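You operate a simulated robot arm through the tools that you are given. There is no shell and no other tool. Be economical: measure what you need, move in short steps, check, and stop when the job is done.

Carry out the task below with a simulated robot arm. There is one attempt and no reset: what you move stays moved.

JOB
Aim the roller's blue pipe at the blocks and briefly run the coolant.
Fine: aim before it flows; open the orange knob, start the pump at the white switch, watch it run on the blocks for a second or more, then pump off and knob shut; spill nothing. Leave the other knobs, switches and parts there as they are.

The check looks at the end state, three seconds after you hand in, the way a careful person would. Anything else that was tipped, shoved, dropped, spilled or broken makes it a failure.

ROBOT AND FRAMES
A 7-joint arm with a two-finger parallel gripper, fixed in place. Base frame: the origin is at the foot of the arm, x ahead of it, y to its left, z up. Lengths are in mm, angles in rad, forces in N, time in s.
With the tool pointing down near the work surface it reaches from about 100 to 580 mm from the base axis. Its first joint turns from -2.007 to 2.007 rad. Payload 3.91 kg.
Tool frame: the origin (TCP) lies between the finger pads and is the grasp point; the fingertips stand 30 mm ahead of it; z points along the fingers, y is the line along which they close. The gripper opens to 110 mm. The fingers are 20 mm wide and 10 mm thick; the gripper's body (48 by 112 mm) begins 55 mm behind the TCP.
Orientation is that of the tool frame in the base frame, as a unit quaternion [w, x, y, z]. With the fingers straight down and closing along the base's y, the tool's x points along the base's -x, its y along +y and its z along -z.

CONTROLS
- The arm moves only by the tool drive_tool. Its argument "plan" is a list of rows, each a list of 3 entries, a list of its own where there are three numbers: the shift along the tool's x, y, z in mm, then the turn, a rotation vector about the tool's x, y, z in rad, then the finger opening in mm, from 0 to 110. In form: [[[x, y, z], [rx, ry, rz], fingers], ...]. A call has 1 to 10 rows; each row shifts and turns the commanded pose from where the row before left it, along the tool's axes as they then stand. Each row takes 0.2 s and may step no farther than 50 mm and 0.15 rad from the row before; otherwise, or with a gripper value out of range, the whole call is refused. Where a pose cannot be reached the arm comes as near as it can. A force on the tool above 40 N (or 10 N above the force at the start of the call, whichever is more), or a blocked arm, ends the call early, and 0.2 s more pass. The fingers move at their own pace (about 108 mm/s each) and stop on an object; they squeeze with about 36 N. The grip force told is the motor's: it shows also when the fingers shut on nothing. Time passes only in rows, and 0.2 s behind the last, so rows that do not move let the fingers close. The reply holds the time, the measured pose of the TCP, the force on the tool along the base axes, the opening and the grip force, in the units named above and with some noise, with the torque about the TCP (base axes, N m) and any sound that the robot's microphone picked up, and new pictures: "views" is both (left out), scene, wrist or none.
- Cameras (640 x 400 px; columns grow to the right, rows downward): "scene" is fixed at [218, -520.3, 1467]; the picture's right is [-0.32, 0.95, 0.00], its down [0.70, 0.24, -0.67] and it looks along [-0.63, -0.22, -0.74] (base axes); focal length 214 px, centre (320, 200). "wrist" rides on the gripper at [72, 17, -103] in the tool frame; the picture's right is [-0.23, 0.97, 0.00], its down [-0.76, -0.18, -0.62] and it looks along [-0.61, -0.14, 0.78] (tool axes); focal length 222 px, centre (320, 200). There is no depth. A picture from a camera that has moved, and an enlarged one, comes with that camera's place and axes in the base frame and with its lens. The place of the scene camera against the robot may be out by one fixed shift of up to 25 mm in any direction.
- lift_body(by): slides the trunk up (or, below 0, down) by that many mm; the arm rides with it, the base frame stays. It gives what a move gives, with no picture.
- zoom(camera, box): a new picture of the part [left, top, right, bottom] of that camera's present view, enlarged. It takes no simulated time.
- hand_in(): hands the job in; it is judged then, once.

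Work in short steps. Places have to be worked out from the pictures, the camera data and where the tool is seen: move nearer, look again, correct. Check each grasp and each placing, and mend what went wrong. You have 120 turns and 200 pictures in all, those below and enlarged ones among them. Open the gripper and draw the arm clear of the work before you hand the job in, unless the task says otherwise; then end with one line.

The tools are called after "Request:" by a JSON object that holds its "op" and its "data". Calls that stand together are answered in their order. drive_tool: Moves the arm, as the interface text tells. Its arguments: {"type":"object","properties":{"plan":{"type":"array"},"views":{"type":"string","enum":["both","scene","wrist","none"]}},"required":["plan"]} The other tools are called the same way: lift_body (by) slides the trunk up or down; zoom (camera, box) takes an enlarged picture of a part of a camera's view; hand_in () hands the job in.

At the start:

```text
time: 0.0
ee_pos: [344.5, 233.2, 1502.6]
orientation: [0.001, 0.0, 1.0, 0.0]
wrist_force: [0.3, -0.3, 0.5]
ft_torque: [-0.02, 0.03, 0.01]
width: 110.0
gripper_force: 0.0
trunk travel left (down, up): [-825.0, 165.0]
```

scene: 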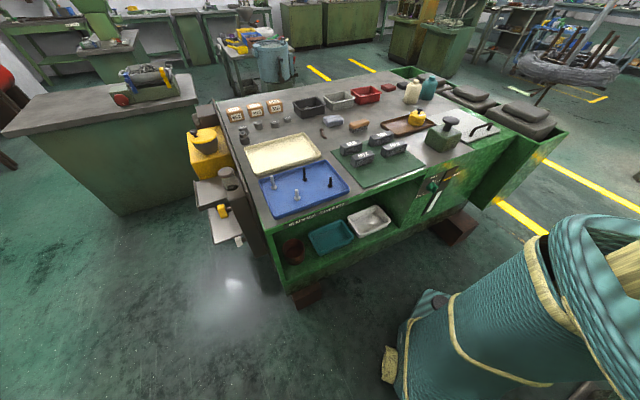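
wrist: 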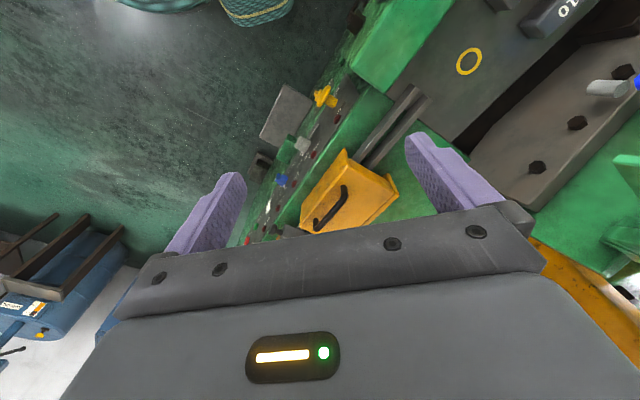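

I start by looking closer at what the two cameras show.

Request:
{"op": "zoom", "data": {"camera": "wrist", "box": [220, 0, 640, 260]}}

Request:
{"op": "zoom", "data": {"camera": "scene", "box": [160, 60, 560, 310]}}

```text
1.52 times, centred on (430, 130) of wrist
camera zoom: at [272.2, 250.6, 1606.7], right [0.23, 0.97, 0.0], down [0.76, -0.18, 0.62], along [0.61, -0.14, -0.78], focal length 338 px, centre (152, 307)
```

zoom: 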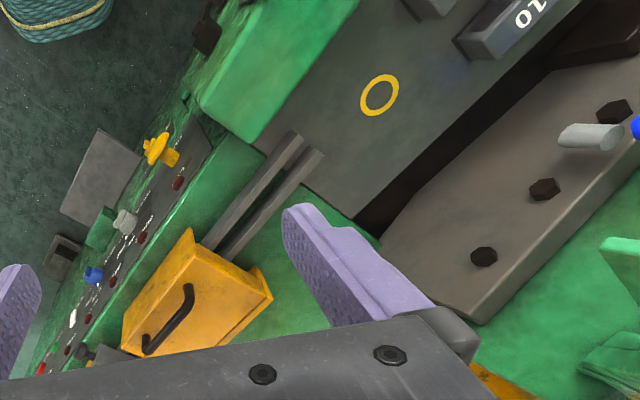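

```text
1.60 times, centred on (360, 185) of scene
camera zoom: at [218.0, -520.3, 1467.0], right [-0.32, 0.95, 0.0], down [0.7, 0.24, -0.67], along [-0.63, -0.22, -0.74], focal length 343 px, centre (256, 224)
```

zoom: 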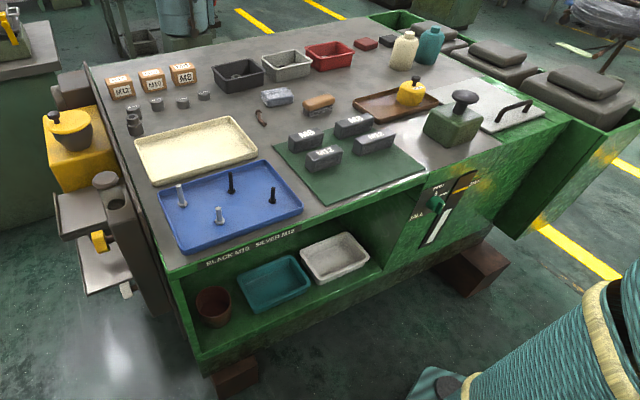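

The wrist camera looks over a green machine below and to the left of the tool. I tilt the tool upward, staying in free air, to see more of the machine ahead.

Request:
{"op": "drive_tool", "data": {"plan": [[[0, 0, 0], [0, -0.14, 0], 110], [[0, 0, 0], [0, -0.14, 0], 110], [[0, 0, 0], [0, -0.14, 0], 110], [[0, 0, 0], [0, -0.14, 0], 110]], "views": "wrist"}}

```text
time: 1.0
ee_pos: [344.8, 234.1, 1503.3]
orientation: [0.278, -0.001, 0.96, 0.0]
wrist_force: [0.3, 0.1, 0.1]
ft_torque: [0.02, -0.02, 0.01]
width: 110.1
gripper_force: 0.2
trunk travel left (down, up): [-825.0, 165.0]
camera wrist: at [227.7, 250.1, 1552.5], right [0.19, 0.97, 0.12], down [0.31, -0.18, 0.93], along [0.93, -0.14, -0.34], focal length 222 px, centre (320, 200)
```

wrist: 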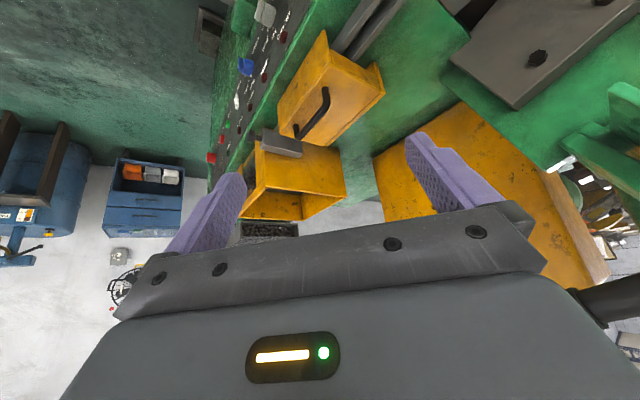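

The machine runs off to the left. I undo the tilt and yaw the tool left to look along it.

Request:
{"op": "drive_tool", "data": {"plan": [[[0, 0, 0], [0, 0.14, 0], 110], [[0, 0, 0], [0, 0.14, 0], 110], [[0, 0, 0], [0, 0.14, 0], 110], [[0, 0, 0], [0, 0.14, 0], 110], [[0, 0, 0], [0, 0, -0.15], 110], [[0, 0, 0], [0, 0, -0.15], 110], [[0, 0, 0], [0, 0, -0.15], 110], [[0, 0, 0], [0, 0, -0.15], 110], [[0, 0, 0], [0, 0, -0.15], 110], [[0, 0, 0], [0, 0, -0.15], 110]], "views": "wrist"}}

```text
time: 3.2
ee_pos: [345.4, 235.1, 1502.5]
orientation: [-0.001, -0.436, 0.9, 0.0]
wrist_force: [-0.5, 0.3, -1.0]
ft_torque: [0.05, -0.02, 0.0]
width: 110.0
gripper_force: 0.0
trunk travel left (down, up): [-825.0, 165.0]
camera wrist: at [287.4, 187.1, 1606.8], right [-0.62, 0.78, 0.0], down [0.61, 0.49, 0.62], along [0.49, 0.39, -0.78], focal length 222 px, centre (320, 200)
```

wrist: 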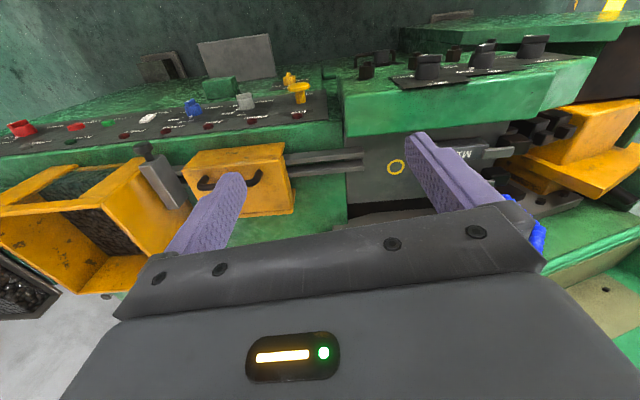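

Zooming on the control panel and on the blue thing at the right edge.

Request:
{"op": "zoom", "data": {"camera": "wrist", "box": [0, 30, 340, 242]}}

Request:
{"op": "zoom", "data": {"camera": "wrist", "box": [360, 20, 640, 280]}}

```text
1.88 times, centred on (170, 136) of wrist
camera zoom: at [287.4, 187.1, 1606.8], right [-0.62, 0.78, 0.0], down [0.61, 0.49, 0.62], along [0.49, 0.39, -0.78], focal length 418 px, centre (602, 320)
```

zoom: 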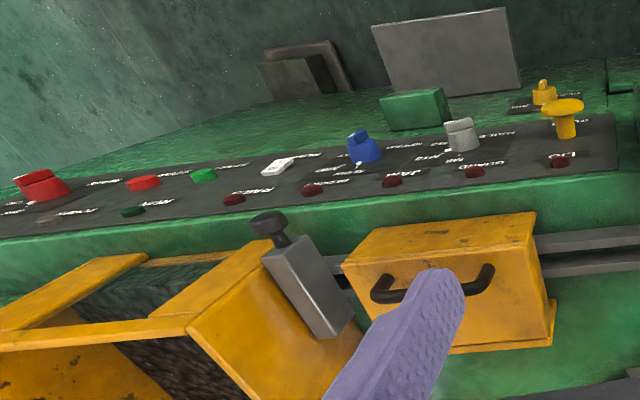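

```text
1.54 times, centred on (500, 150) of wrist
camera zoom: at [287.4, 187.1, 1606.8], right [-0.62, 0.78, 0.0], down [0.61, 0.49, 0.62], along [0.49, 0.39, -0.78], focal length 342 px, centre (43, 277)
```

zoom: 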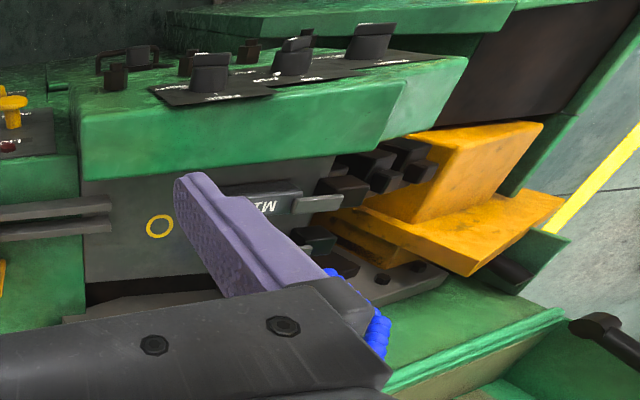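

The panel with a white rocker, and yellow/orange knobs, is to the lower right; the blue hose is to the left near the dies. I move left along the machine in free air to view the pipe.

Request:
{"op": "drive_tool", "data": {"plan": [[[-8, 45, 0], [0, 0, 0], 110], [[-8, 45, 0], [0, 0, 0], 110], [[-8, 45, 0], [0, 0, 0], 110], [[-8, 45, 0], [0, 0, 0], 110]], "views": "wrist"}}

Request:
{"op": "zoom", "data": {"camera": "wrist", "box": [240, 20, 640, 270]}}

```text
time: 4.2
ee_pos: [224.1, 370.3, 1500.7]
orientation: [0.001, -0.435, 0.901, 0.0]
wrist_force: [-0.1, 0.0, -0.4]
ft_torque: [-0.02, 0.0, 0.02]
width: 110.0
gripper_force: 0.1
trunk travel left (down, up): [-825.0, 165.0]
camera wrist: at [166.7, 324.4, 1605.6], right [-0.62, 0.78, 0.0], down [0.61, 0.49, 0.62], along [0.49, 0.39, -0.78], focal length 222 px, centre (320, 200)
```

wrist: 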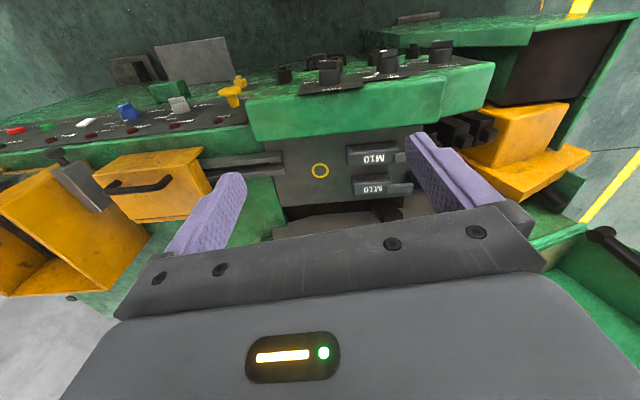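

```text
1.60 times, centred on (440, 145) of wrist
camera zoom: at [166.7, 324.4, 1605.6], right [-0.62, 0.78, 0.0], down [0.61, 0.49, 0.62], along [0.49, 0.39, -0.78], focal length 355 px, centre (128, 288)
```

zoom: 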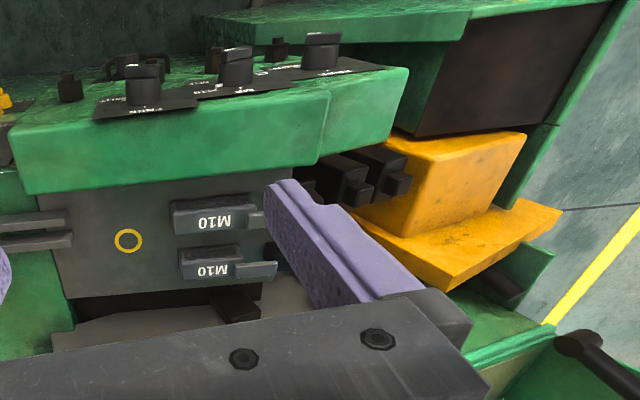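

The orange/yellow mushroom triangulates to about (435, 236, 976). I tilt forward to bring the area behind the gripper (blue hose, dies) into the view.

Request:
{"op": "drive_tool", "data": {"plan": [[[0, 0, 0], [0, -0.14, 0], 110], [[0, 0, 0], [0, -0.14, 0], 110], [[0, 0, 0], [0, -0.14, 0], 110]], "views": "wrist"}}

Request:
{"op": "zoom", "data": {"camera": "wrist", "box": [200, 0, 600, 250]}}

```text
time: 5.0
ee_pos: [223.1, 367.7, 1503.4]
orientation: [0.189, -0.426, 0.88, 0.092]
wrist_force: [-0.2, -0.7, -1.1]
ft_torque: [0.01, -0.04, 0.0]
width: 110.1
gripper_force: 0.1
trunk travel left (down, up): [-825.0, 165.0]
camera wrist: at [142.1, 294.1, 1568.7], right [-0.64, 0.77, 0.09], down [0.41, 0.23, 0.88], along [0.65, 0.6, -0.46], focal length 222 px, centre (320, 200)
```

wrist: 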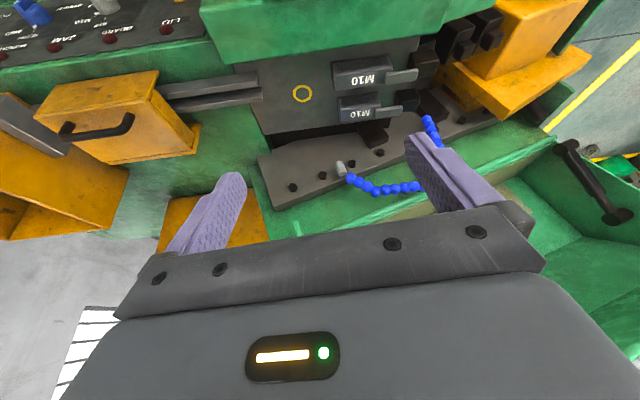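

```text
1.60 times, centred on (400, 125) of wrist
camera zoom: at [142.1, 294.1, 1568.7], right [-0.64, 0.77, 0.09], down [0.41, 0.23, 0.88], along [0.65, 0.6, -0.46], focal length 355 px, centre (192, 320)
```

zoom: 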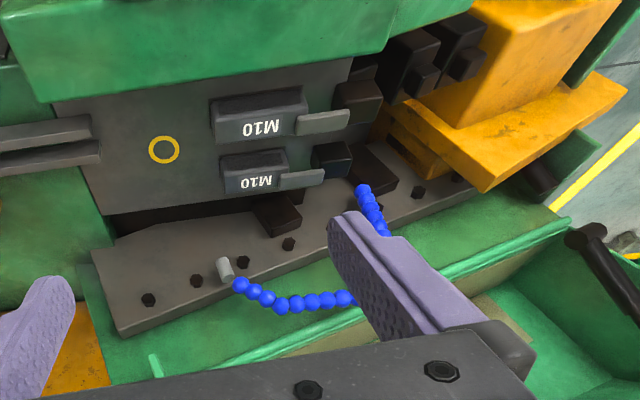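

The articulated blue hose with its grey nozzle and the two M10 die blocks are now visible. I lower the trunk to get nearer and triangulate.

Request:
{"op": "lift_body", "data": {"by": -200}}

Request:
{"op": "drive_tool", "data": {"plan": [[[0, 0, 0], [0, 0, 0], 110]], "views": "wrist"}}

Request:
{"op": "zoom", "data": {"camera": "wrist", "box": [200, 0, 600, 250]}}

```text
time: 7.2
ee_pos: [224.4, 370.5, 1302.8]
orientation: [0.188, -0.425, 0.881, 0.09]
wrist_force: [-0.5, 0.6, -0.3]
ft_torque: [0.02, 0.03, 0.01]
width: 110.0
gripper_force: 0.0
trunk travel left (down, up): [-625.0, 365.0]
```

```text
time: 7.6
ee_pos: [225.2, 370.3, 1303.6]
orientation: [0.188, -0.425, 0.881, 0.09]
wrist_force: [0.8, -0.2, 0.0]
ft_torque: [0.0, 0.02, -0.04]
width: 109.7
gripper_force: 0.0
trunk travel left (down, up): [-625.0, 365.0]
camera wrist: at [143.6, 295.3, 1368.5], right [-0.63, 0.77, 0.09], down [0.41, 0.24, 0.88], along [0.65, 0.6, -0.47], focal length 222 px, centre (320, 200)
```

wrist: 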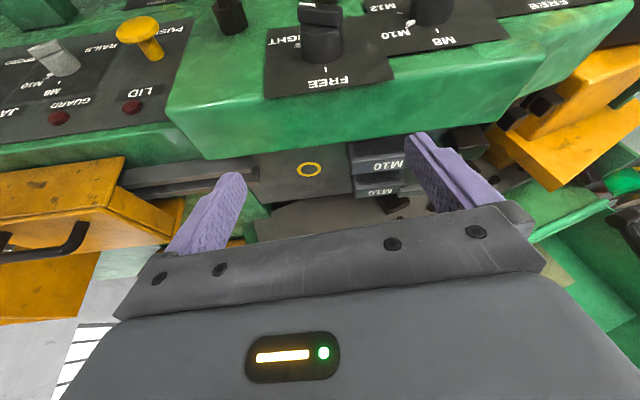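

```text
1.60 times, centred on (400, 125) of wrist
camera zoom: at [143.6, 295.3, 1368.5], right [-0.63, 0.77, 0.09], down [0.41, 0.24, 0.88], along [0.65, 0.6, -0.47], focal length 355 px, centre (192, 320)
```

zoom: 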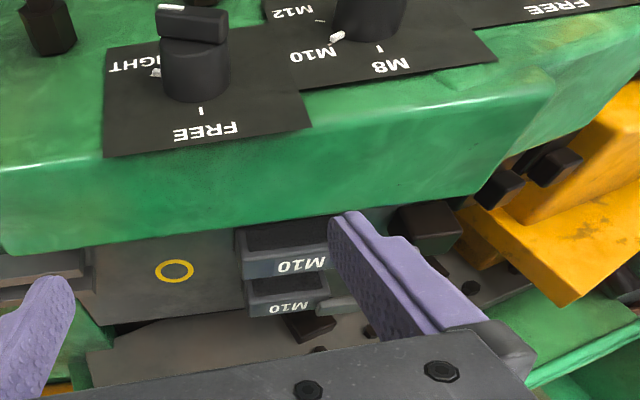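

The box with FREE/M10 dials sits high (z≈1120) in front of me, so I go back up and yaw further left to find the hose's foot and an orange valve knob.

Request:
{"op": "lift_body", "data": {"by": 200}}

Request:
{"op": "drive_tool", "data": {"plan": [[[0, 0, 0], [-0.057, 0, -0.128], 110], [[0, 0, 0], [-0.057, 0, -0.128], 110], [[0, 0, 0], [-0.057, 0, -0.128], 110], [[0, 0, 0], [-0.057, 0, -0.128], 110]], "views": "wrist"}}

Request:
{"op": "zoom", "data": {"camera": "wrist", "box": [160, 0, 600, 275]}}

```text
time: 9.7
ee_pos: [224.5, 370.3, 1502.5]
orientation: [0.188, -0.426, 0.881, 0.091]
wrist_force: [0.2, -0.2, 0.3]
ft_torque: [0.04, -0.02, -0.03]
width: 110.1
gripper_force: 0.1
trunk travel left (down, up): [-825.0, 165.0]
```

```text
time: 10.7
ee_pos: [224.3, 370.3, 1503.4]
orientation: [0.155, -0.654, 0.727, 0.14]
wrist_force: [0.0, 0.2, -0.6]
ft_torque: [0.01, -0.04, 0.02]
width: 110.0
gripper_force: 0.2
trunk travel left (down, up): [-825.0, 165.0]
camera wrist: at [196.3, 264.1, 1568.6], right [-0.95, 0.31, 0.09], down [0.22, 0.42, 0.88], along [0.24, 0.85, -0.47], focal length 222 px, centre (320, 200)
```

wrist: 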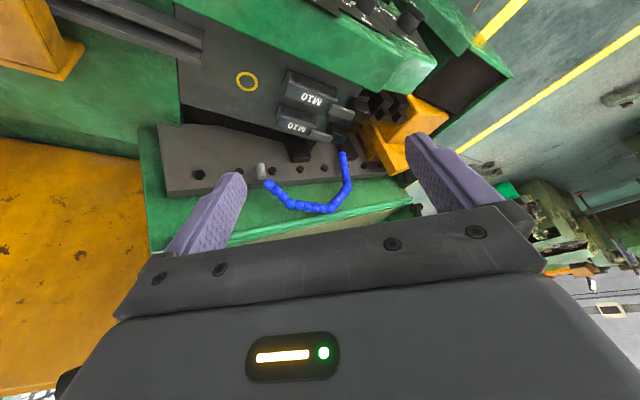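

```text
1.45 times, centred on (380, 138) of wrist
camera zoom: at [196.3, 264.1, 1568.6], right [-0.95, 0.31, 0.09], down [0.22, 0.42, 0.88], along [0.24, 0.85, -0.47], focal length 323 px, centre (233, 291)
```

zoom: 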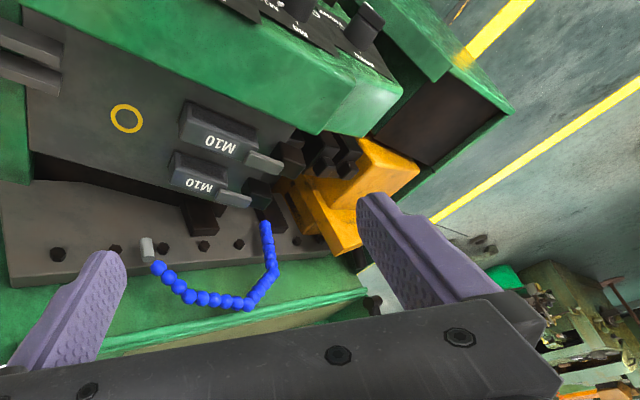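

The hose starts by the dies and its grey nozzle droops on the bed right of them. No orange knob here, so I go back right to look at the control panel squarely.

Request:
{"op": "drive_tool", "data": {"plan": [[[0, 0, 0], [0.057, 0, 0.128], 110], [[0, 0, 0], [0.057, 0, 0.128], 110], [[0, 0, 0], [0.057, 0, 0.128], 110], [[0, 0, 0], [0.057, 0, 0.128], 110], [[0, 0, 0], [0, 0.14, 0], 110], [[0, 0, 0], [0, 0.14, 0], 110], [[0, 0, 0], [0, 0.14, 0], 110], [[-5, -43, 0], [0, 0, 0], 110], [[-5, -43, 0], [0, 0, 0], 110], [[-5, -43, 0], [0, 0, 0], 110]], "views": "none"}}

Request:
{"op": "drive_tool", "data": {"plan": [[[-5, -43, 0], [0, 0, 0], 110], [[-5, -43, 0], [0, 0, 0], 110], [[-5, -43, 0], [0, 0, 0], 110], [[-5, -43, 0], [0, 0, 0], 110]], "views": "none"}}

Request:
{"op": "lift_body", "data": {"by": -230}}

Request:
{"op": "drive_tool", "data": {"plan": [[[0, 0, 0], [0, 0, 0], 110]], "views": "wrist"}}

Request:
{"op": "zoom", "data": {"camera": "wrist", "box": [100, 0, 500, 250]}}

```text
time: 12.9
ee_pos: [336.1, 302.9, 1502.6]
orientation: [-0.001, -0.435, 0.9, 0.0]
wrist_force: [0.0, -0.1, 0.3]
ft_torque: [0.02, 0.02, -0.02]
width: 110.1
gripper_force: 0.0
trunk travel left (down, up): [-825.0, 165.0]
```

```text
time: 13.9
ee_pos: [482.2, 210.2, 1502.7]
orientation: [-0.001, -0.437, 0.9, -0.002]
wrist_force: [0.2, -0.1, 0.6]
ft_torque: [0.01, 0.02, -0.02]
width: 109.9
gripper_force: 0.1
trunk travel left (down, up): [-825.0, 165.0]
```

```text
time: 16.4
ee_pos: [481.2, 210.7, 1273.8]
orientation: [0.0, -0.435, 0.9, 0.001]
wrist_force: [0.6, 1.0, -0.1]
ft_torque: [0.0, 0.0, 0.0]
width: 109.7
gripper_force: 0.1
trunk travel left (down, up): [-595.0, 395.0]
```

```text
time: 16.8
ee_pos: [481.9, 211.1, 1273.5]
orientation: [0.001, -0.435, 0.9, 0.001]
wrist_force: [-0.3, -0.4, 1.1]
ft_torque: [-0.04, -0.02, -0.01]
width: 110.0
gripper_force: 0.1
trunk travel left (down, up): [-595.0, 395.0]
camera wrist: at [423.2, 163.8, 1377.1], right [-0.62, 0.78, 0.0], down [0.61, 0.49, 0.62], along [0.49, 0.39, -0.78], focal length 222 px, centre (320, 200)
```

wrist: 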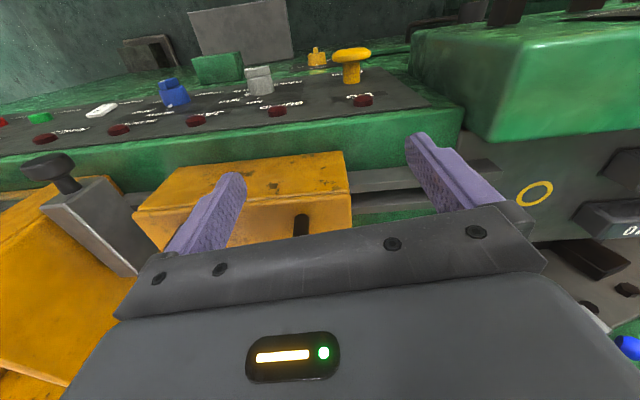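

```text
1.60 times, centred on (300, 125) of wrist
camera zoom: at [423.2, 163.8, 1377.1], right [-0.62, 0.78, 0.0], down [0.61, 0.49, 0.62], along [0.49, 0.39, -0.78], focal length 355 px, centre (352, 320)
```

zoom: 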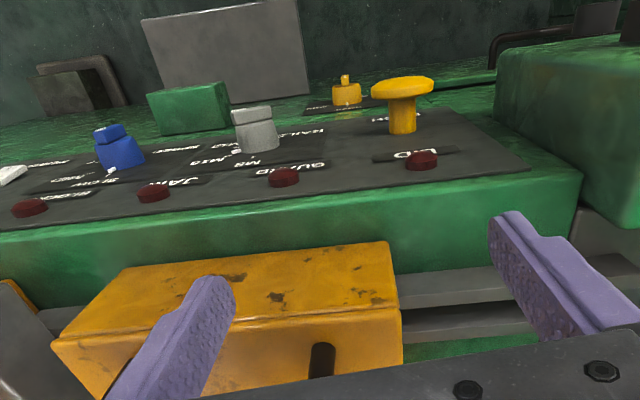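

There is a second small orange knob with a lever on its own plate behind the yellow mushroom. I pull back toward the robot to read the labels from above.

Request:
{"op": "drive_tool", "data": {"plan": [[[40, -25, 0], [0, 0, 0], 110], [[40, -25, 0], [0, 0, 0], 110], [[40, -25, 0], [0, 0, 0], 110], [[20, -10, 40], [0, 0, 0], 110], [[0, 0, 40], [0, 0, 0], 110]], "views": "wrist"}}

Request:
{"op": "zoom", "data": {"camera": "wrist", "box": [240, 20, 500, 180]}}

Request:
{"op": "zoom", "data": {"camera": "wrist", "box": [0, 20, 260, 180]}}

```text
time: 18.0
ee_pos: [460.5, 48.2, 1191.3]
orientation: [0.002, -0.435, 0.9, 0.0]
wrist_force: [-0.1, 0.2, 0.3]
ft_torque: [0.02, 0.0, 0.0]
width: 110.0
gripper_force: 0.0
trunk travel left (down, up): [-595.0, 395.0]
camera wrist: at [402.4, 0.5, 1295.4], right [-0.62, 0.78, 0.0], down [0.61, 0.49, 0.62], along [0.49, 0.39, -0.78], focal length 222 px, centre (320, 200)
```

wrist: 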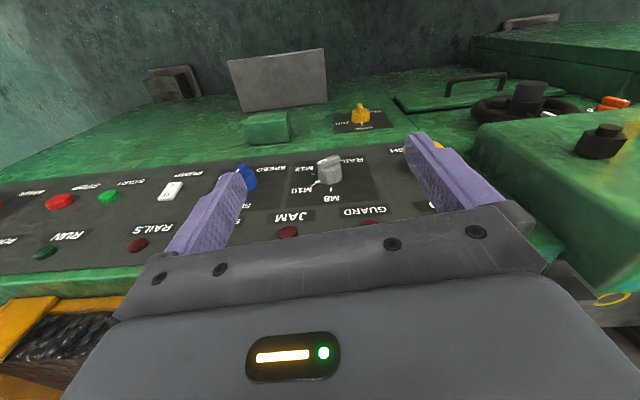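

```text
2.46 times, centred on (370, 100) of wrist
camera zoom: at [402.4, 0.5, 1295.4], right [-0.62, 0.78, 0.0], down [0.61, 0.49, 0.62], along [0.49, 0.39, -0.78], focal length 547 px, centre (197, 446)
```

zoom: 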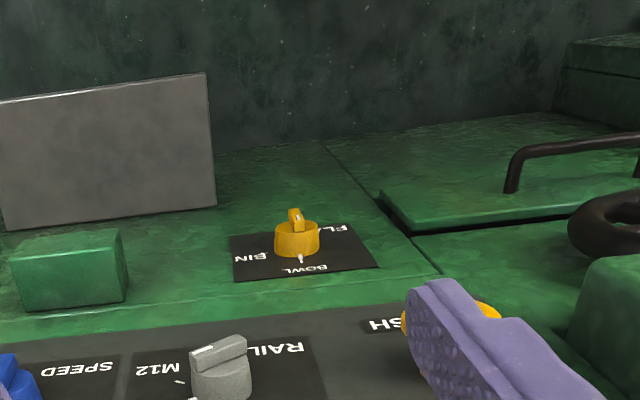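

```text
2.46 times, centred on (130, 100) of wrist
camera zoom: at [402.4, 0.5, 1295.4], right [-0.62, 0.78, 0.0], down [0.61, 0.49, 0.62], along [0.49, 0.39, -0.78], focal length 547 px, centre (788, 446)
```

zoom: 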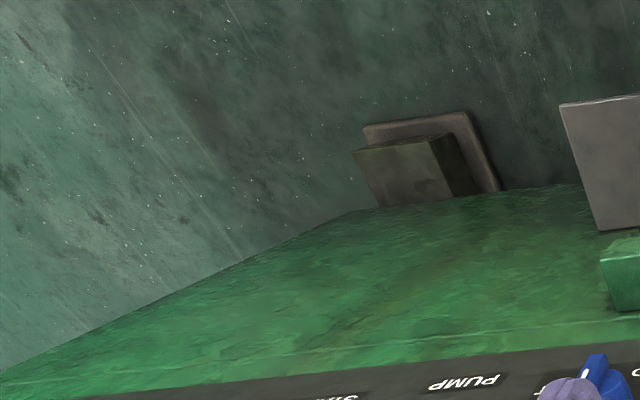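

The white switch is labelled PUMP; the yellow lever is a flap diverter (leave). There's a truly orange knob at the right near the black handwheel: zooming.

Request:
{"op": "zoom", "data": {"camera": "wrist", "box": [440, 50, 640, 175]}}

Request:
{"op": "zoom", "data": {"camera": "wrist", "box": [20, 150, 280, 310]}}

```text
3.20 times, centred on (540, 112) of wrist
camera zoom: at [402.4, 0.5, 1295.4], right [-0.62, 0.78, 0.0], down [0.61, 0.49, 0.62], along [0.49, 0.39, -0.78], focal length 711 px, centre (-384, 480)
```

zoom: 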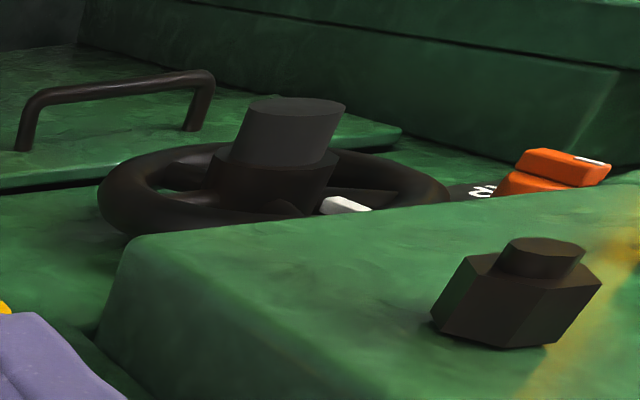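

```text
2.46 times, centred on (150, 230) of wrist
camera zoom: at [402.4, 0.5, 1295.4], right [-0.62, 0.78, 0.0], down [0.61, 0.49, 0.62], along [0.49, 0.39, -0.78], focal length 547 px, centre (738, 126)
```

zoom: 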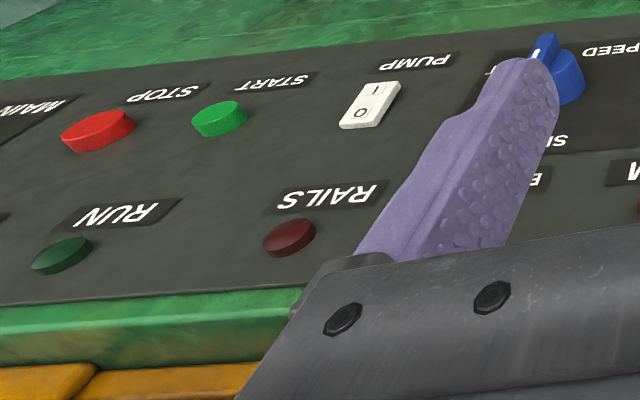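

PUMP rocker: "I" end nearer the robot, "O" the far end. Now I go above the area around the handwheel to see the orange knob (with extra height first).

Request:
{"op": "lift_body", "data": {"by": 180}}

Request:
{"op": "drive_tool", "data": {"plan": [[[6, 42, 0], [0, 0, 0], 110], [[6, 42, 0], [0, 0, 0], 110], [[6, 42, 0], [0, 0, 0], 110], [[6, 42, 0], [0, 0, 0], 110], [[6, 42, 0], [0, 0, 0], 110], [[6, 42, 0], [0, 0, 0], 110], [[6, 42, 0], [0, 0, 0], 110]], "views": "wrist"}}

Request:
{"op": "zoom", "data": {"camera": "wrist", "box": [200, 0, 520, 200]}}

```text
time: 20.0
ee_pos: [459.4, 47.9, 1372.9]
orientation: [0.0, -0.436, 0.9, -0.001]
wrist_force: [0.4, 0.1, -0.5]
ft_torque: [0.02, 0.04, 0.02]
width: 109.7
gripper_force: 0.1
trunk travel left (down, up): [-775.0, 215.0]
```

```text
time: 21.6
ee_pos: [202.7, 197.0, 1373.5]
orientation: [0.0, -0.435, 0.901, 0.0]
wrist_force: [0.1, 0.0, -0.1]
ft_torque: [0.0, -0.03, 0.02]
width: 109.9
gripper_force: 0.0
trunk travel left (down, up): [-775.0, 215.0]
camera wrist: at [144.5, 151.0, 1477.4], right [-0.62, 0.78, 0.0], down [0.61, 0.49, 0.62], along [0.49, 0.39, -0.78], focal length 222 px, centre (320, 200)
```

wrist: 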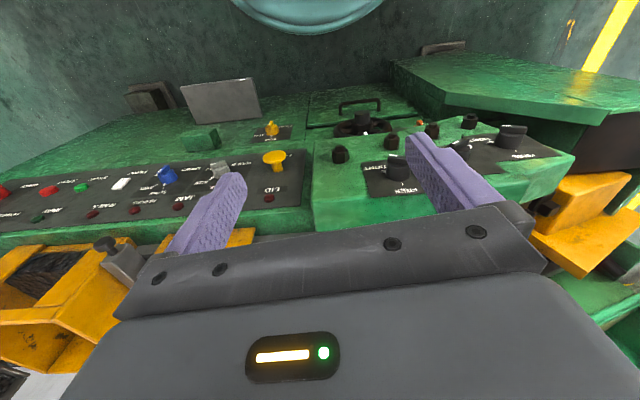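

```text
2.00 times, centred on (360, 100) of wrist
camera zoom: at [144.5, 151.0, 1477.4], right [-0.62, 0.78, 0.0], down [0.61, 0.49, 0.62], along [0.49, 0.39, -0.78], focal length 444 px, centre (240, 400)
```

zoom: 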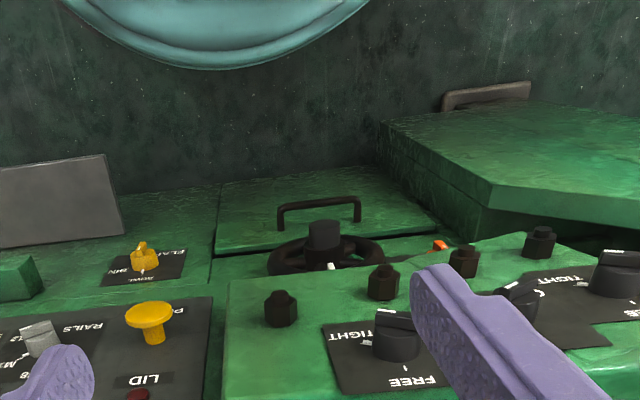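

Cross-checking the rays shows the panel is really a *vertical* front face (image-up is world-down): LID light at z≈1098, mushroom ≈965, flap ≈700, orange knob around (145, 520, 835). So I'll work with the tool pointing forward; I tilt it up towards horizontal here.

Request:
{"op": "drive_tool", "data": {"plan": [[[0, 0, 0], [0, -0.15, 0], 110], [[0, 0, 0], [0, -0.15, 0], 110], [[0, 0, 0], [0, -0.15, 0], 110], [[0, 0, 0], [0, -0.15, 0], 110], [[0, 0, 0], [0, -0.15, 0], 110], [[0, 0, 0], [0, -0.15, 0], 110], [[0, 0, 0], [0, -0.15, 0], 110], [[0, 0, 0], [0, -0.15, 0], 110], [[0, 0, 0], [0, -0.15, 0], 110], [[0, 0, 0], [0, -0.15, 0], 110]], "views": "wrist"}}

```text
time: 23.8
ee_pos: [318.8, 325.4, 1352.9]
orientation: [0.596, -0.327, 0.674, 0.288]
wrist_force: [0.0, 0.0, 0.3]
ft_torque: [0.0, 0.0, -0.02]
width: 110.0
gripper_force: 0.2
out of reach, approached as far as the arm can: row 1, 2, 3, 4, 5, 6, 7, 8, 9, 10
trunk travel left (down, up): [-775.0, 215.0]
camera wrist: at [235.7, 247.4, 1294.2], right [-0.75, 0.63, 0.23], down [-0.19, -0.52, 0.83], along [0.64, 0.58, 0.51], focal length 222 px, centre (320, 200)
```

wrist: 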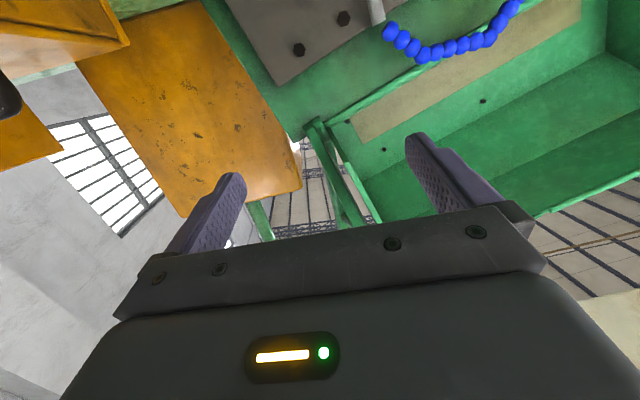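

The tool ended up near horizontal at F≈450 (F = distance along the yaw-0.9 direction). Rays now put the nozzle at about (450, 662, 1240), the bed inclined ~35° behind the panel, and the M10 blocks around (280, 571, 1160)–(300, 584, 1220). I test how commanded poses continue with a small leftward/forward move.

Request:
{"op": "drive_tool", "data": {"plan": [[[0, 40, 0], [0, 0, 0], 110], [[0, 40, 0], [0, 0, 0], 110], [[0, 40, 0], [0, 0, 0], 110]], "views": "wrist"}}

Request:
{"op": "zoom", "data": {"camera": "wrist", "box": [160, 0, 560, 250]}}

```text
time: 24.6
ee_pos: [223.4, 397.7, 1353.7]
orientation: [0.596, -0.327, 0.674, 0.288]
wrist_force: [-0.4, 0.5, 0.0]
ft_torque: [0.0, 0.01, -0.05]
width: 110.0
gripper_force: 0.2
trunk travel left (down, up): [-775.0, 215.0]
camera wrist: at [140.5, 320.9, 1296.4], right [-0.75, 0.63, 0.22], down [-0.19, -0.52, 0.83], along [0.64, 0.58, 0.51], focal length 222 px, centre (320, 200)
```

wrist: 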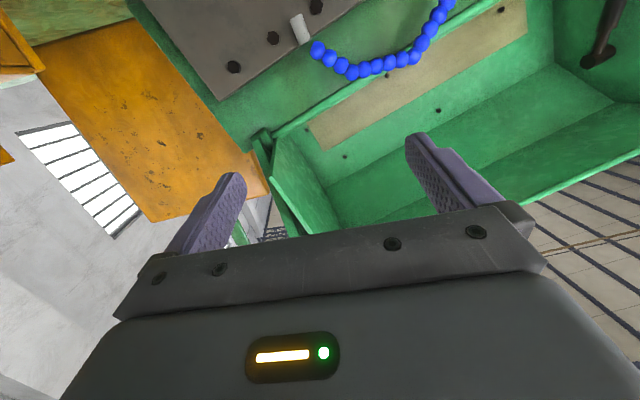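

```text
1.60 times, centred on (360, 125) of wrist
camera zoom: at [140.5, 320.9, 1296.4], right [-0.75, 0.63, 0.22], down [-0.19, -0.52, 0.83], along [0.64, 0.58, 0.51], focal length 355 px, centre (256, 320)
```

zoom: 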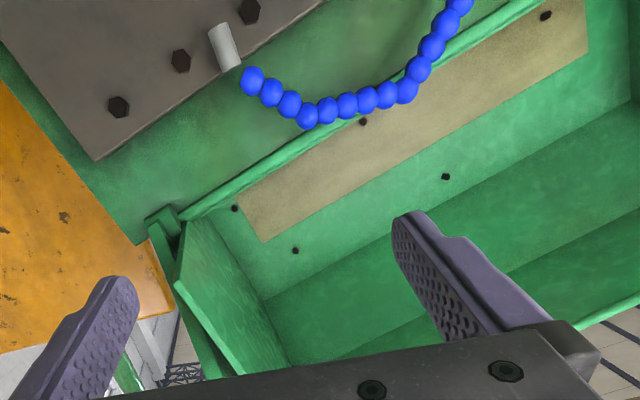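

The commanded pose continues from the actual one. The nozzle's first bead is at about (433, 668, 1277) and its tip near (455, 659, 1226), so it's straight ahead. I move forward 180 mm toward it, checking the reach.

Request:
{"op": "drive_tool", "data": {"plan": [[[0, 0, 45], [0, 0, 0], 70], [[0, 0, 45], [0, 0, 0], 70], [[0, 0, 45], [0, 0, 0], 70], [[0, 0, 45], [0, 0, 0], 70]], "views": "both"}}

```text
time: 25.6
ee_pos: [335.3, 540.9, 1331.2]
orientation: [0.596, -0.326, 0.675, 0.288]
wrist_force: [0.8, 0.2, -0.1]
ft_torque: [0.02, 0.02, -0.03]
width: 70.1
gripper_force: 0.0
trunk travel left (down, up): [-775.0, 215.0]
camera wrist: at [252.5, 462.9, 1272.8], right [-0.75, 0.63, 0.22], down [-0.19, -0.52, 0.83], along [0.64, 0.58, 0.51], focal length 222 px, centre (320, 200)
```

scene: 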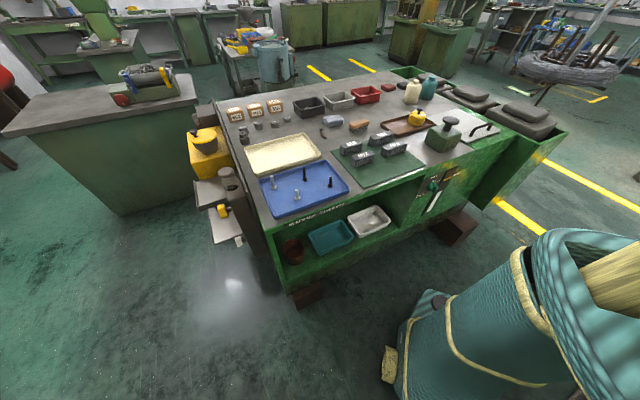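
wrist: 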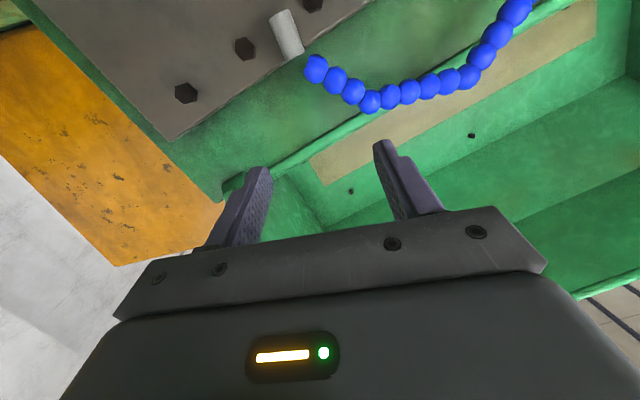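

Reach is fine. I tilt the tool ~0.3 rad more downward (clearance for the wrist above the sloping bed) and advance 100 mm.

Request:
{"op": "drive_tool", "data": {"plan": [[[0, 0, 0], [0, 0.15, 0], 70], [[0, 0, 0], [0, 0.15, 0], 70], [[2, -4, 50], [0, 0, 0], 70], [[2, -4, 50], [0, 0, 0], 70]], "views": "wrist"}}

```text
refused: row 3 steps farther than a row can; nothing moved
```

Slightly shorter steps.

Request:
{"op": "drive_tool", "data": {"plan": [[[0, 0, 0], [0, 0.15, 0], 70], [[0, 0, 0], [0, 0.15, 0], 70], [[2, -4, 48], [0, 0, 0], 70], [[2, -4, 48], [0, 0, 0], 70]], "views": "wrist"}}

```text
time: 26.6
ee_pos: [394.4, 603.3, 1288.2]
orientation: [0.489, -0.366, 0.756, 0.236]
wrist_force: [0.8, 0.4, 0.3]
ft_torque: [-0.03, -0.01, -0.02]
width: 70.0
gripper_force: 0.0
trunk travel left (down, up): [-775.0, 215.0]
camera wrist: at [303.4, 516.3, 1264.4], right [-0.71, 0.68, 0.21], down [-0.02, -0.31, 0.95], along [0.71, 0.67, 0.23], focal length 222 px, centre (320, 200)
```

wrist: 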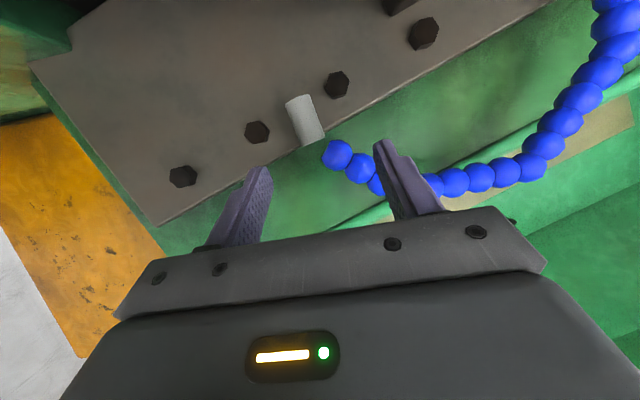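

The nozzle center lies at about (11, -10, 87) in the tool frame. I advance with it between the fingers, stopping ~25 mm short to re-measure.

Request:
{"op": "drive_tool", "data": {"plan": [[[5, -5, 20], [0, 0, 0], 60], [[6, -5, 20], [0, 0, 0], 60], [[0, 0, 20], [0, 0, 0], 60]], "views": "wrist"}}

Request:
{"op": "zoom", "data": {"camera": "wrist", "box": [200, 60, 456, 220]}}

```text
time: 27.4
ee_pos: [434.3, 635.2, 1253.5]
orientation: [0.489, -0.365, 0.756, 0.236]
wrist_force: [-0.1, 0.5, 0.1]
ft_torque: [-0.03, -0.05, -0.01]
width: 59.9
gripper_force: 0.0
trunk travel left (down, up): [-775.0, 215.0]
camera wrist: at [343.4, 548.3, 1229.4], right [-0.71, 0.68, 0.21], down [-0.02, -0.31, 0.95], along [0.71, 0.67, 0.23], focal length 222 px, centre (320, 200)
```

wrist: 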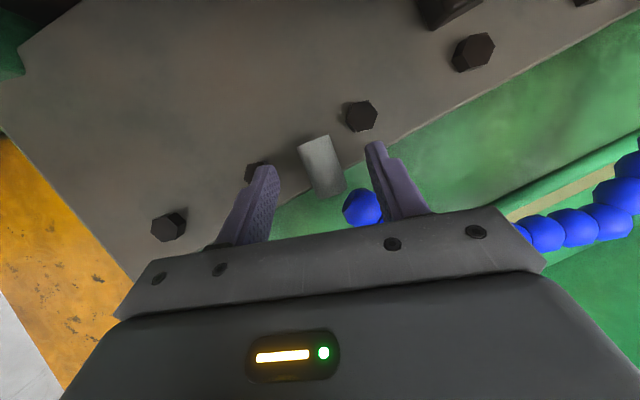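

```text
2.50 times, centred on (328, 140) of wrist
camera zoom: at [343.4, 548.3, 1229.4], right [-0.71, 0.68, 0.21], down [-0.02, -0.31, 0.95], along [0.71, 0.67, 0.23], focal length 555 px, centre (300, 350)
```

zoom: 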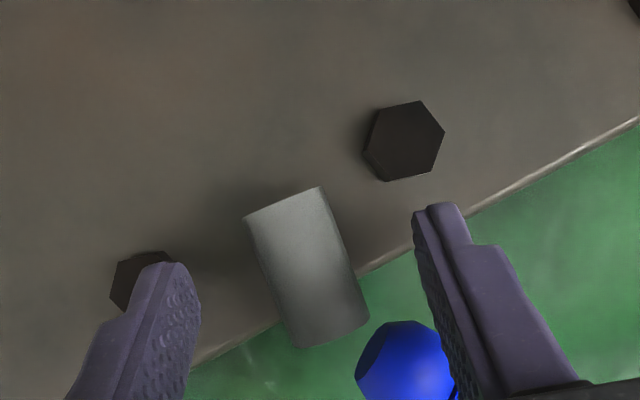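

The nozzle is centred ~27 mm ahead of the TCP; the bed plate is only slightly behind it, so I advance 9 mm and close gently on it.

Request:
{"op": "drive_tool", "data": {"plan": [[[0, 0, 5], [0, 0, 0], 60], [[0, 0, 5], [0, 0, 0], 60], [[0, 0, 0], [0, 0, 0], 25], [[0, 0, 0], [0, 0, 0], 10], [[0, 0, 0], [0, 0, 0], 10]], "views": "wrist"}}

Request:
{"op": "zoom", "data": {"camera": "wrist", "box": [200, 60, 456, 220]}}

```text
time: 28.6
ee_pos: [434.5, 643.0, 1245.2]
orientation: [0.486, -0.368, 0.757, 0.236]
wrist_force: [-17.8, -5.4, -20.8]
ft_torque: [0.03, -0.13, 0.51]
width: 15.4
gripper_force: 5.6
trunk travel left (down, up): [-775.0, 215.0]
camera wrist: at [345.1, 555.1, 1222.1], right [-0.71, 0.68, 0.21], down [-0.01, -0.3, 0.95], along [0.71, 0.67, 0.22], focal length 222 px, centre (320, 200)
```

wrist: 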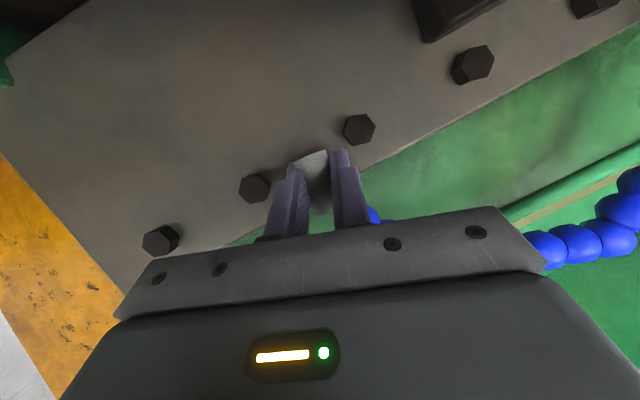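

```text
2.50 times, centred on (328, 140) of wrist
camera zoom: at [345.1, 555.1, 1222.1], right [-0.71, 0.68, 0.21], down [-0.01, -0.3, 0.95], along [0.71, 0.67, 0.22], focal length 555 px, centre (300, 350)
```

zoom: 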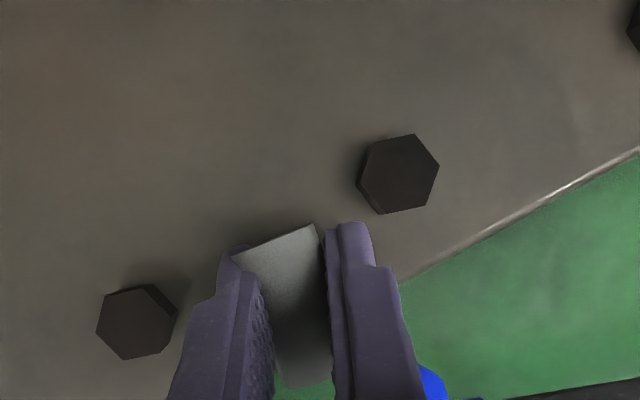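

Gripped (15.4 mm). I gently try moving the nozzle: a bit away from the plate and to the left, watching the force.

Request:
{"op": "drive_tool", "data": {"plan": [[[-5, 3, -5], [0, 0, 0], 10], [[-5, 6, -5], [0, 0, 0], 10], [[-3, 10, -3], [0, 0, 0], 10]], "views": "wrist"}}

```text
time: 29.0
ee_pos: [433.6, 640.8, 1244.5]
orientation: [0.48, -0.371, 0.76, 0.233]
wrist_force: [-4.1, 1.8, -7.6]
ft_torque: [-0.05, 0.01, 0.14]
width: 12.5
gripper_force: 2.4
trunk travel left (down, up): [-775.0, 215.0]
stopped in row 2: the force on the tool passed its limit at 42 N (the readings are from after the stop); the commanded pose is now the measured one
camera wrist: at [343.0, 553.0, 1223.7], right [-0.71, 0.68, 0.2], down [-0.01, -0.3, 0.96], along [0.71, 0.68, 0.21], focal length 222 px, centre (320, 200)
```

wrist: 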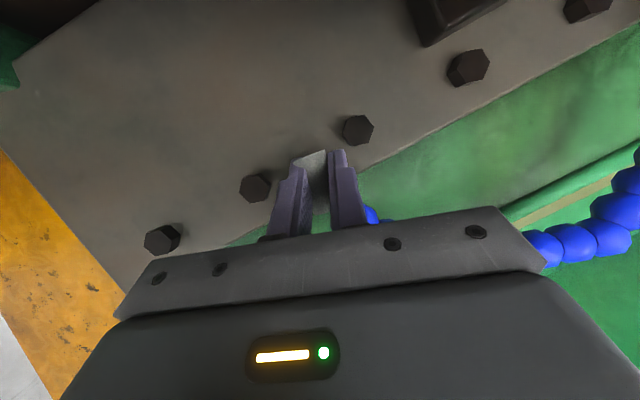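

The pipe is stiff in that direction, so it probably swivels about its foot, which I place at about (243, 716, 1206), left of the blocks. I test the tangential direction (right and down-slope) by a small step.

Request:
{"op": "drive_tool", "data": {"plan": [[[4, -2, -2], [0, 0, 0], 10], [[4, -2, -2], [0, 0, 0], 10]], "views": "wrist"}}

```text
time: 29.6
ee_pos: [434.4, 631.7, 1242.5]
orientation: [0.484, -0.369, 0.759, 0.234]
wrist_force: [0.1, -0.3, 0.2]
ft_torque: [-0.02, -0.01, -0.05]
width: 10.2
gripper_force: 0.0
trunk travel left (down, up): [-775.0, 215.0]
camera wrist: at [343.8, 544.0, 1221.3], right [-0.71, 0.68, 0.2], down [-0.01, -0.3, 0.95], along [0.71, 0.67, 0.22], focal length 222 px, centre (320, 200)
```

wrist: 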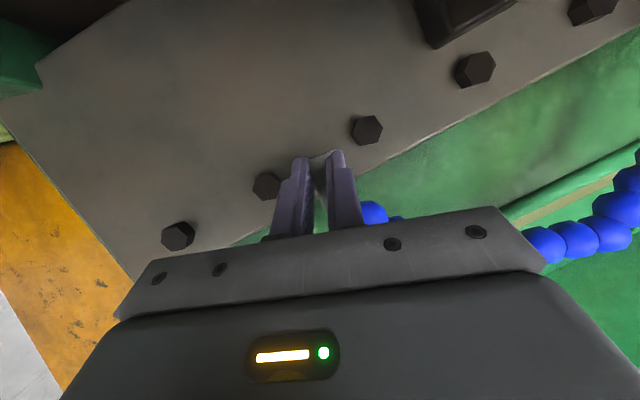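

The nozzle slipped out of the fingertips. I open, back off and look at the pipe's foot to learn how it turns.

Request:
{"op": "drive_tool", "data": {"plan": [[[0, 0, 0], [0, 0, 0], 60], [[0, 0, -20], [0, 0, 0], 60], [[0, 0, -45], [0, 0, 0], 70], [[-20, 0, -45], [0, 0, 0], 110], [[-20, 30, -35], [0, 0, 0], 110], [[-20, 40, 0], [0, 0, 0], 110]], "views": "wrist"}}

Request:
{"op": "zoom", "data": {"camera": "wrist", "box": [200, 0, 600, 250]}}

```text
refused: row 5 steps farther than a row can; nothing moved
```

```text
1.60 times, centred on (400, 125) of wrist
camera zoom: at [343.8, 544.0, 1221.3], right [-0.71, 0.68, 0.2], down [-0.01, -0.3, 0.95], along [0.71, 0.67, 0.22], focal length 355 px, centre (192, 320)
```

zoom: 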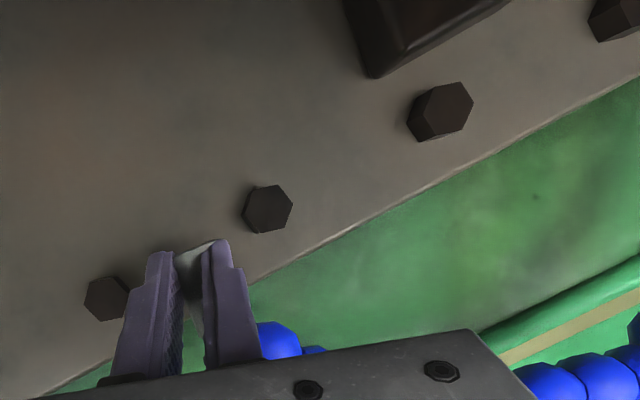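

Same retreat with smaller steps.

Request:
{"op": "drive_tool", "data": {"plan": [[[0, 0, 0], [0, 0, 0], 60], [[0, 0, -20], [0, 0, 0], 60], [[0, 0, -45], [0, 0, 0], 70], [[-15, 0, -45], [0, 0, 0], 110], [[-15, 30, -35], [0, 0, 0], 110], [[-15, 40, 0], [0, 0, 0], 110]], "views": "wrist"}}

Request:
{"op": "zoom", "data": {"camera": "wrist", "box": [200, 0, 600, 250]}}

```text
time: 31.0
ee_pos: [309.4, 590.7, 1343.9]
orientation: [0.483, -0.37, 0.759, 0.234]
wrist_force: [0.1, 1.2, -0.4]
ft_torque: [0.01, -0.02, -0.02]
width: 110.0
gripper_force: 0.1
trunk travel left (down, up): [-775.0, 215.0]
camera wrist: at [219.6, 501.9, 1322.2], right [-0.71, 0.68, 0.2], down [-0.01, -0.3, 0.95], along [0.71, 0.67, 0.22], focal length 222 px, centre (320, 200)
```

wrist: 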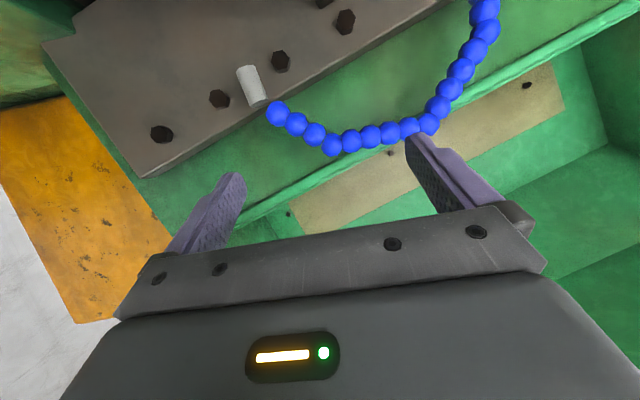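

```text
1.60 times, centred on (400, 125) of wrist
camera zoom: at [219.6, 501.9, 1322.2], right [-0.71, 0.68, 0.2], down [-0.01, -0.3, 0.95], along [0.71, 0.67, 0.22], focal length 355 px, centre (192, 320)
```

zoom: 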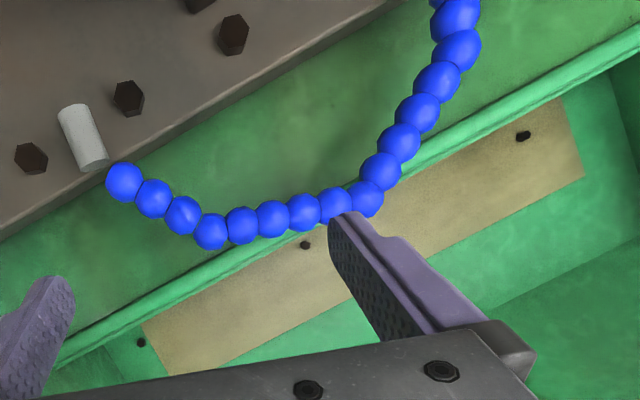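

The pipe didn't move; it looks like a rigid bent piece. I tilt down to see its foot and the blocks.

Request:
{"op": "drive_tool", "data": {"plan": [[[-15, 0, 0], [0, 0.15, 0], 110], [[-15, 0, -15], [0, 0.15, 0], 110], [[-15, 0, -15], [0, 0.15, 0], 110], [[0, 0, 0], [0, 0.15, 0], 110]], "views": "wrist"}}

Request:
{"op": "zoom", "data": {"camera": "wrist", "box": [240, 0, 560, 200]}}

```text
time: 32.0
ee_pos: [311.2, 590.4, 1397.9]
orientation: [0.236, -0.423, 0.867, 0.114]
wrist_force: [0.0, 0.1, -0.3]
ft_torque: [-0.01, 0.0, -0.04]
width: 109.6
gripper_force: 0.1
trunk travel left (down, up): [-775.0, 215.0]
camera wrist: at [226.1, 509.8, 1451.8], right [-0.65, 0.76, 0.11], down [0.35, 0.16, 0.92], along [0.68, 0.64, -0.37], focal length 222 px, centre (320, 200)
```

wrist: 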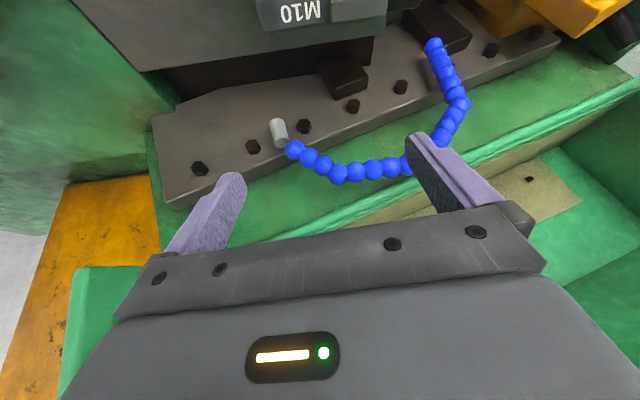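

```text
2.00 times, centred on (400, 100) of wrist
camera zoom: at [226.1, 509.8, 1451.8], right [-0.65, 0.76, 0.11], down [0.35, 0.16, 0.92], along [0.68, 0.64, -0.37], focal length 444 px, centre (160, 400)
```

zoom: 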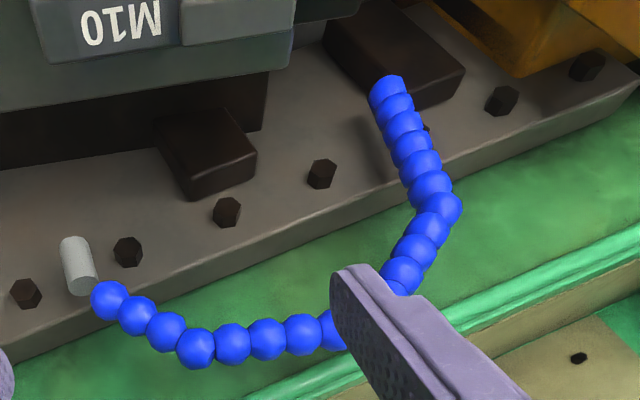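

Better triangulation: bolts at (551,577,1265) and (378,750,1191) show the machine yawed 45° and its bed sloping down to the left; the pipe's foot is about (267,853,1095) and M10 blocks near (333,620,1163)/(275,550,1180). A swivel about the foot by ~30° toward the robot would bring the nozzle right over the blocks. I line up again, flatter (20° below horizontal, yaw 0.785).

Request:
{"op": "drive_tool", "data": {"plan": [[[0, 0, 0], [0.058, 0, 0.099], 70], [[0, 0, 0], [0, -0.15, 0], 70], [[0, 0, 0], [0, -0.15, 0], 70], [[0, 0, 0], [0, -0.15, 0], 70], [[0, 0, 0], [0, -0.15, 0], 70], [[0, 0, 0], [0, -0.08, 0], 70], [[29, -14, 30], [0, 0, 0], 60], [[29, -14, 30], [0, 0, 0], 60], [[28, -13, 30], [0, 0, 0], 60]], "views": "wrist"}}

```text
time: 34.0
ee_pos: [376.5, 597.4, 1285.4]
orientation: [0.526, -0.316, 0.758, 0.22]
wrist_force: [0.0, 0.7, -0.2]
ft_torque: [-0.03, -0.02, -0.01]
width: 59.8
gripper_force: 0.0
trunk travel left (down, up): [-775.0, 215.0]
camera wrist: at [279.0, 522.7, 1254.9], right [-0.64, 0.74, 0.21], down [-0.1, -0.35, 0.93], along [0.77, 0.57, 0.29], focal length 222 px, centre (320, 200)
```

wrist: 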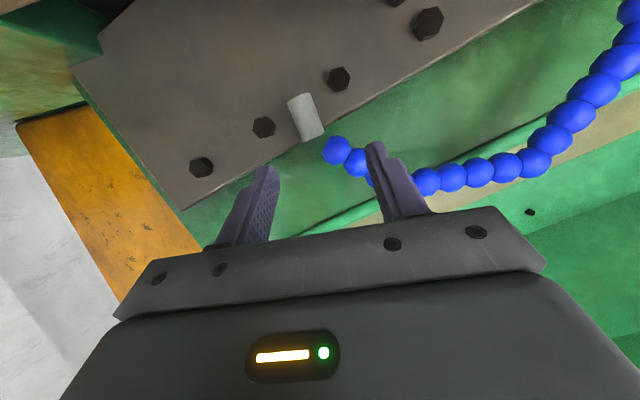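

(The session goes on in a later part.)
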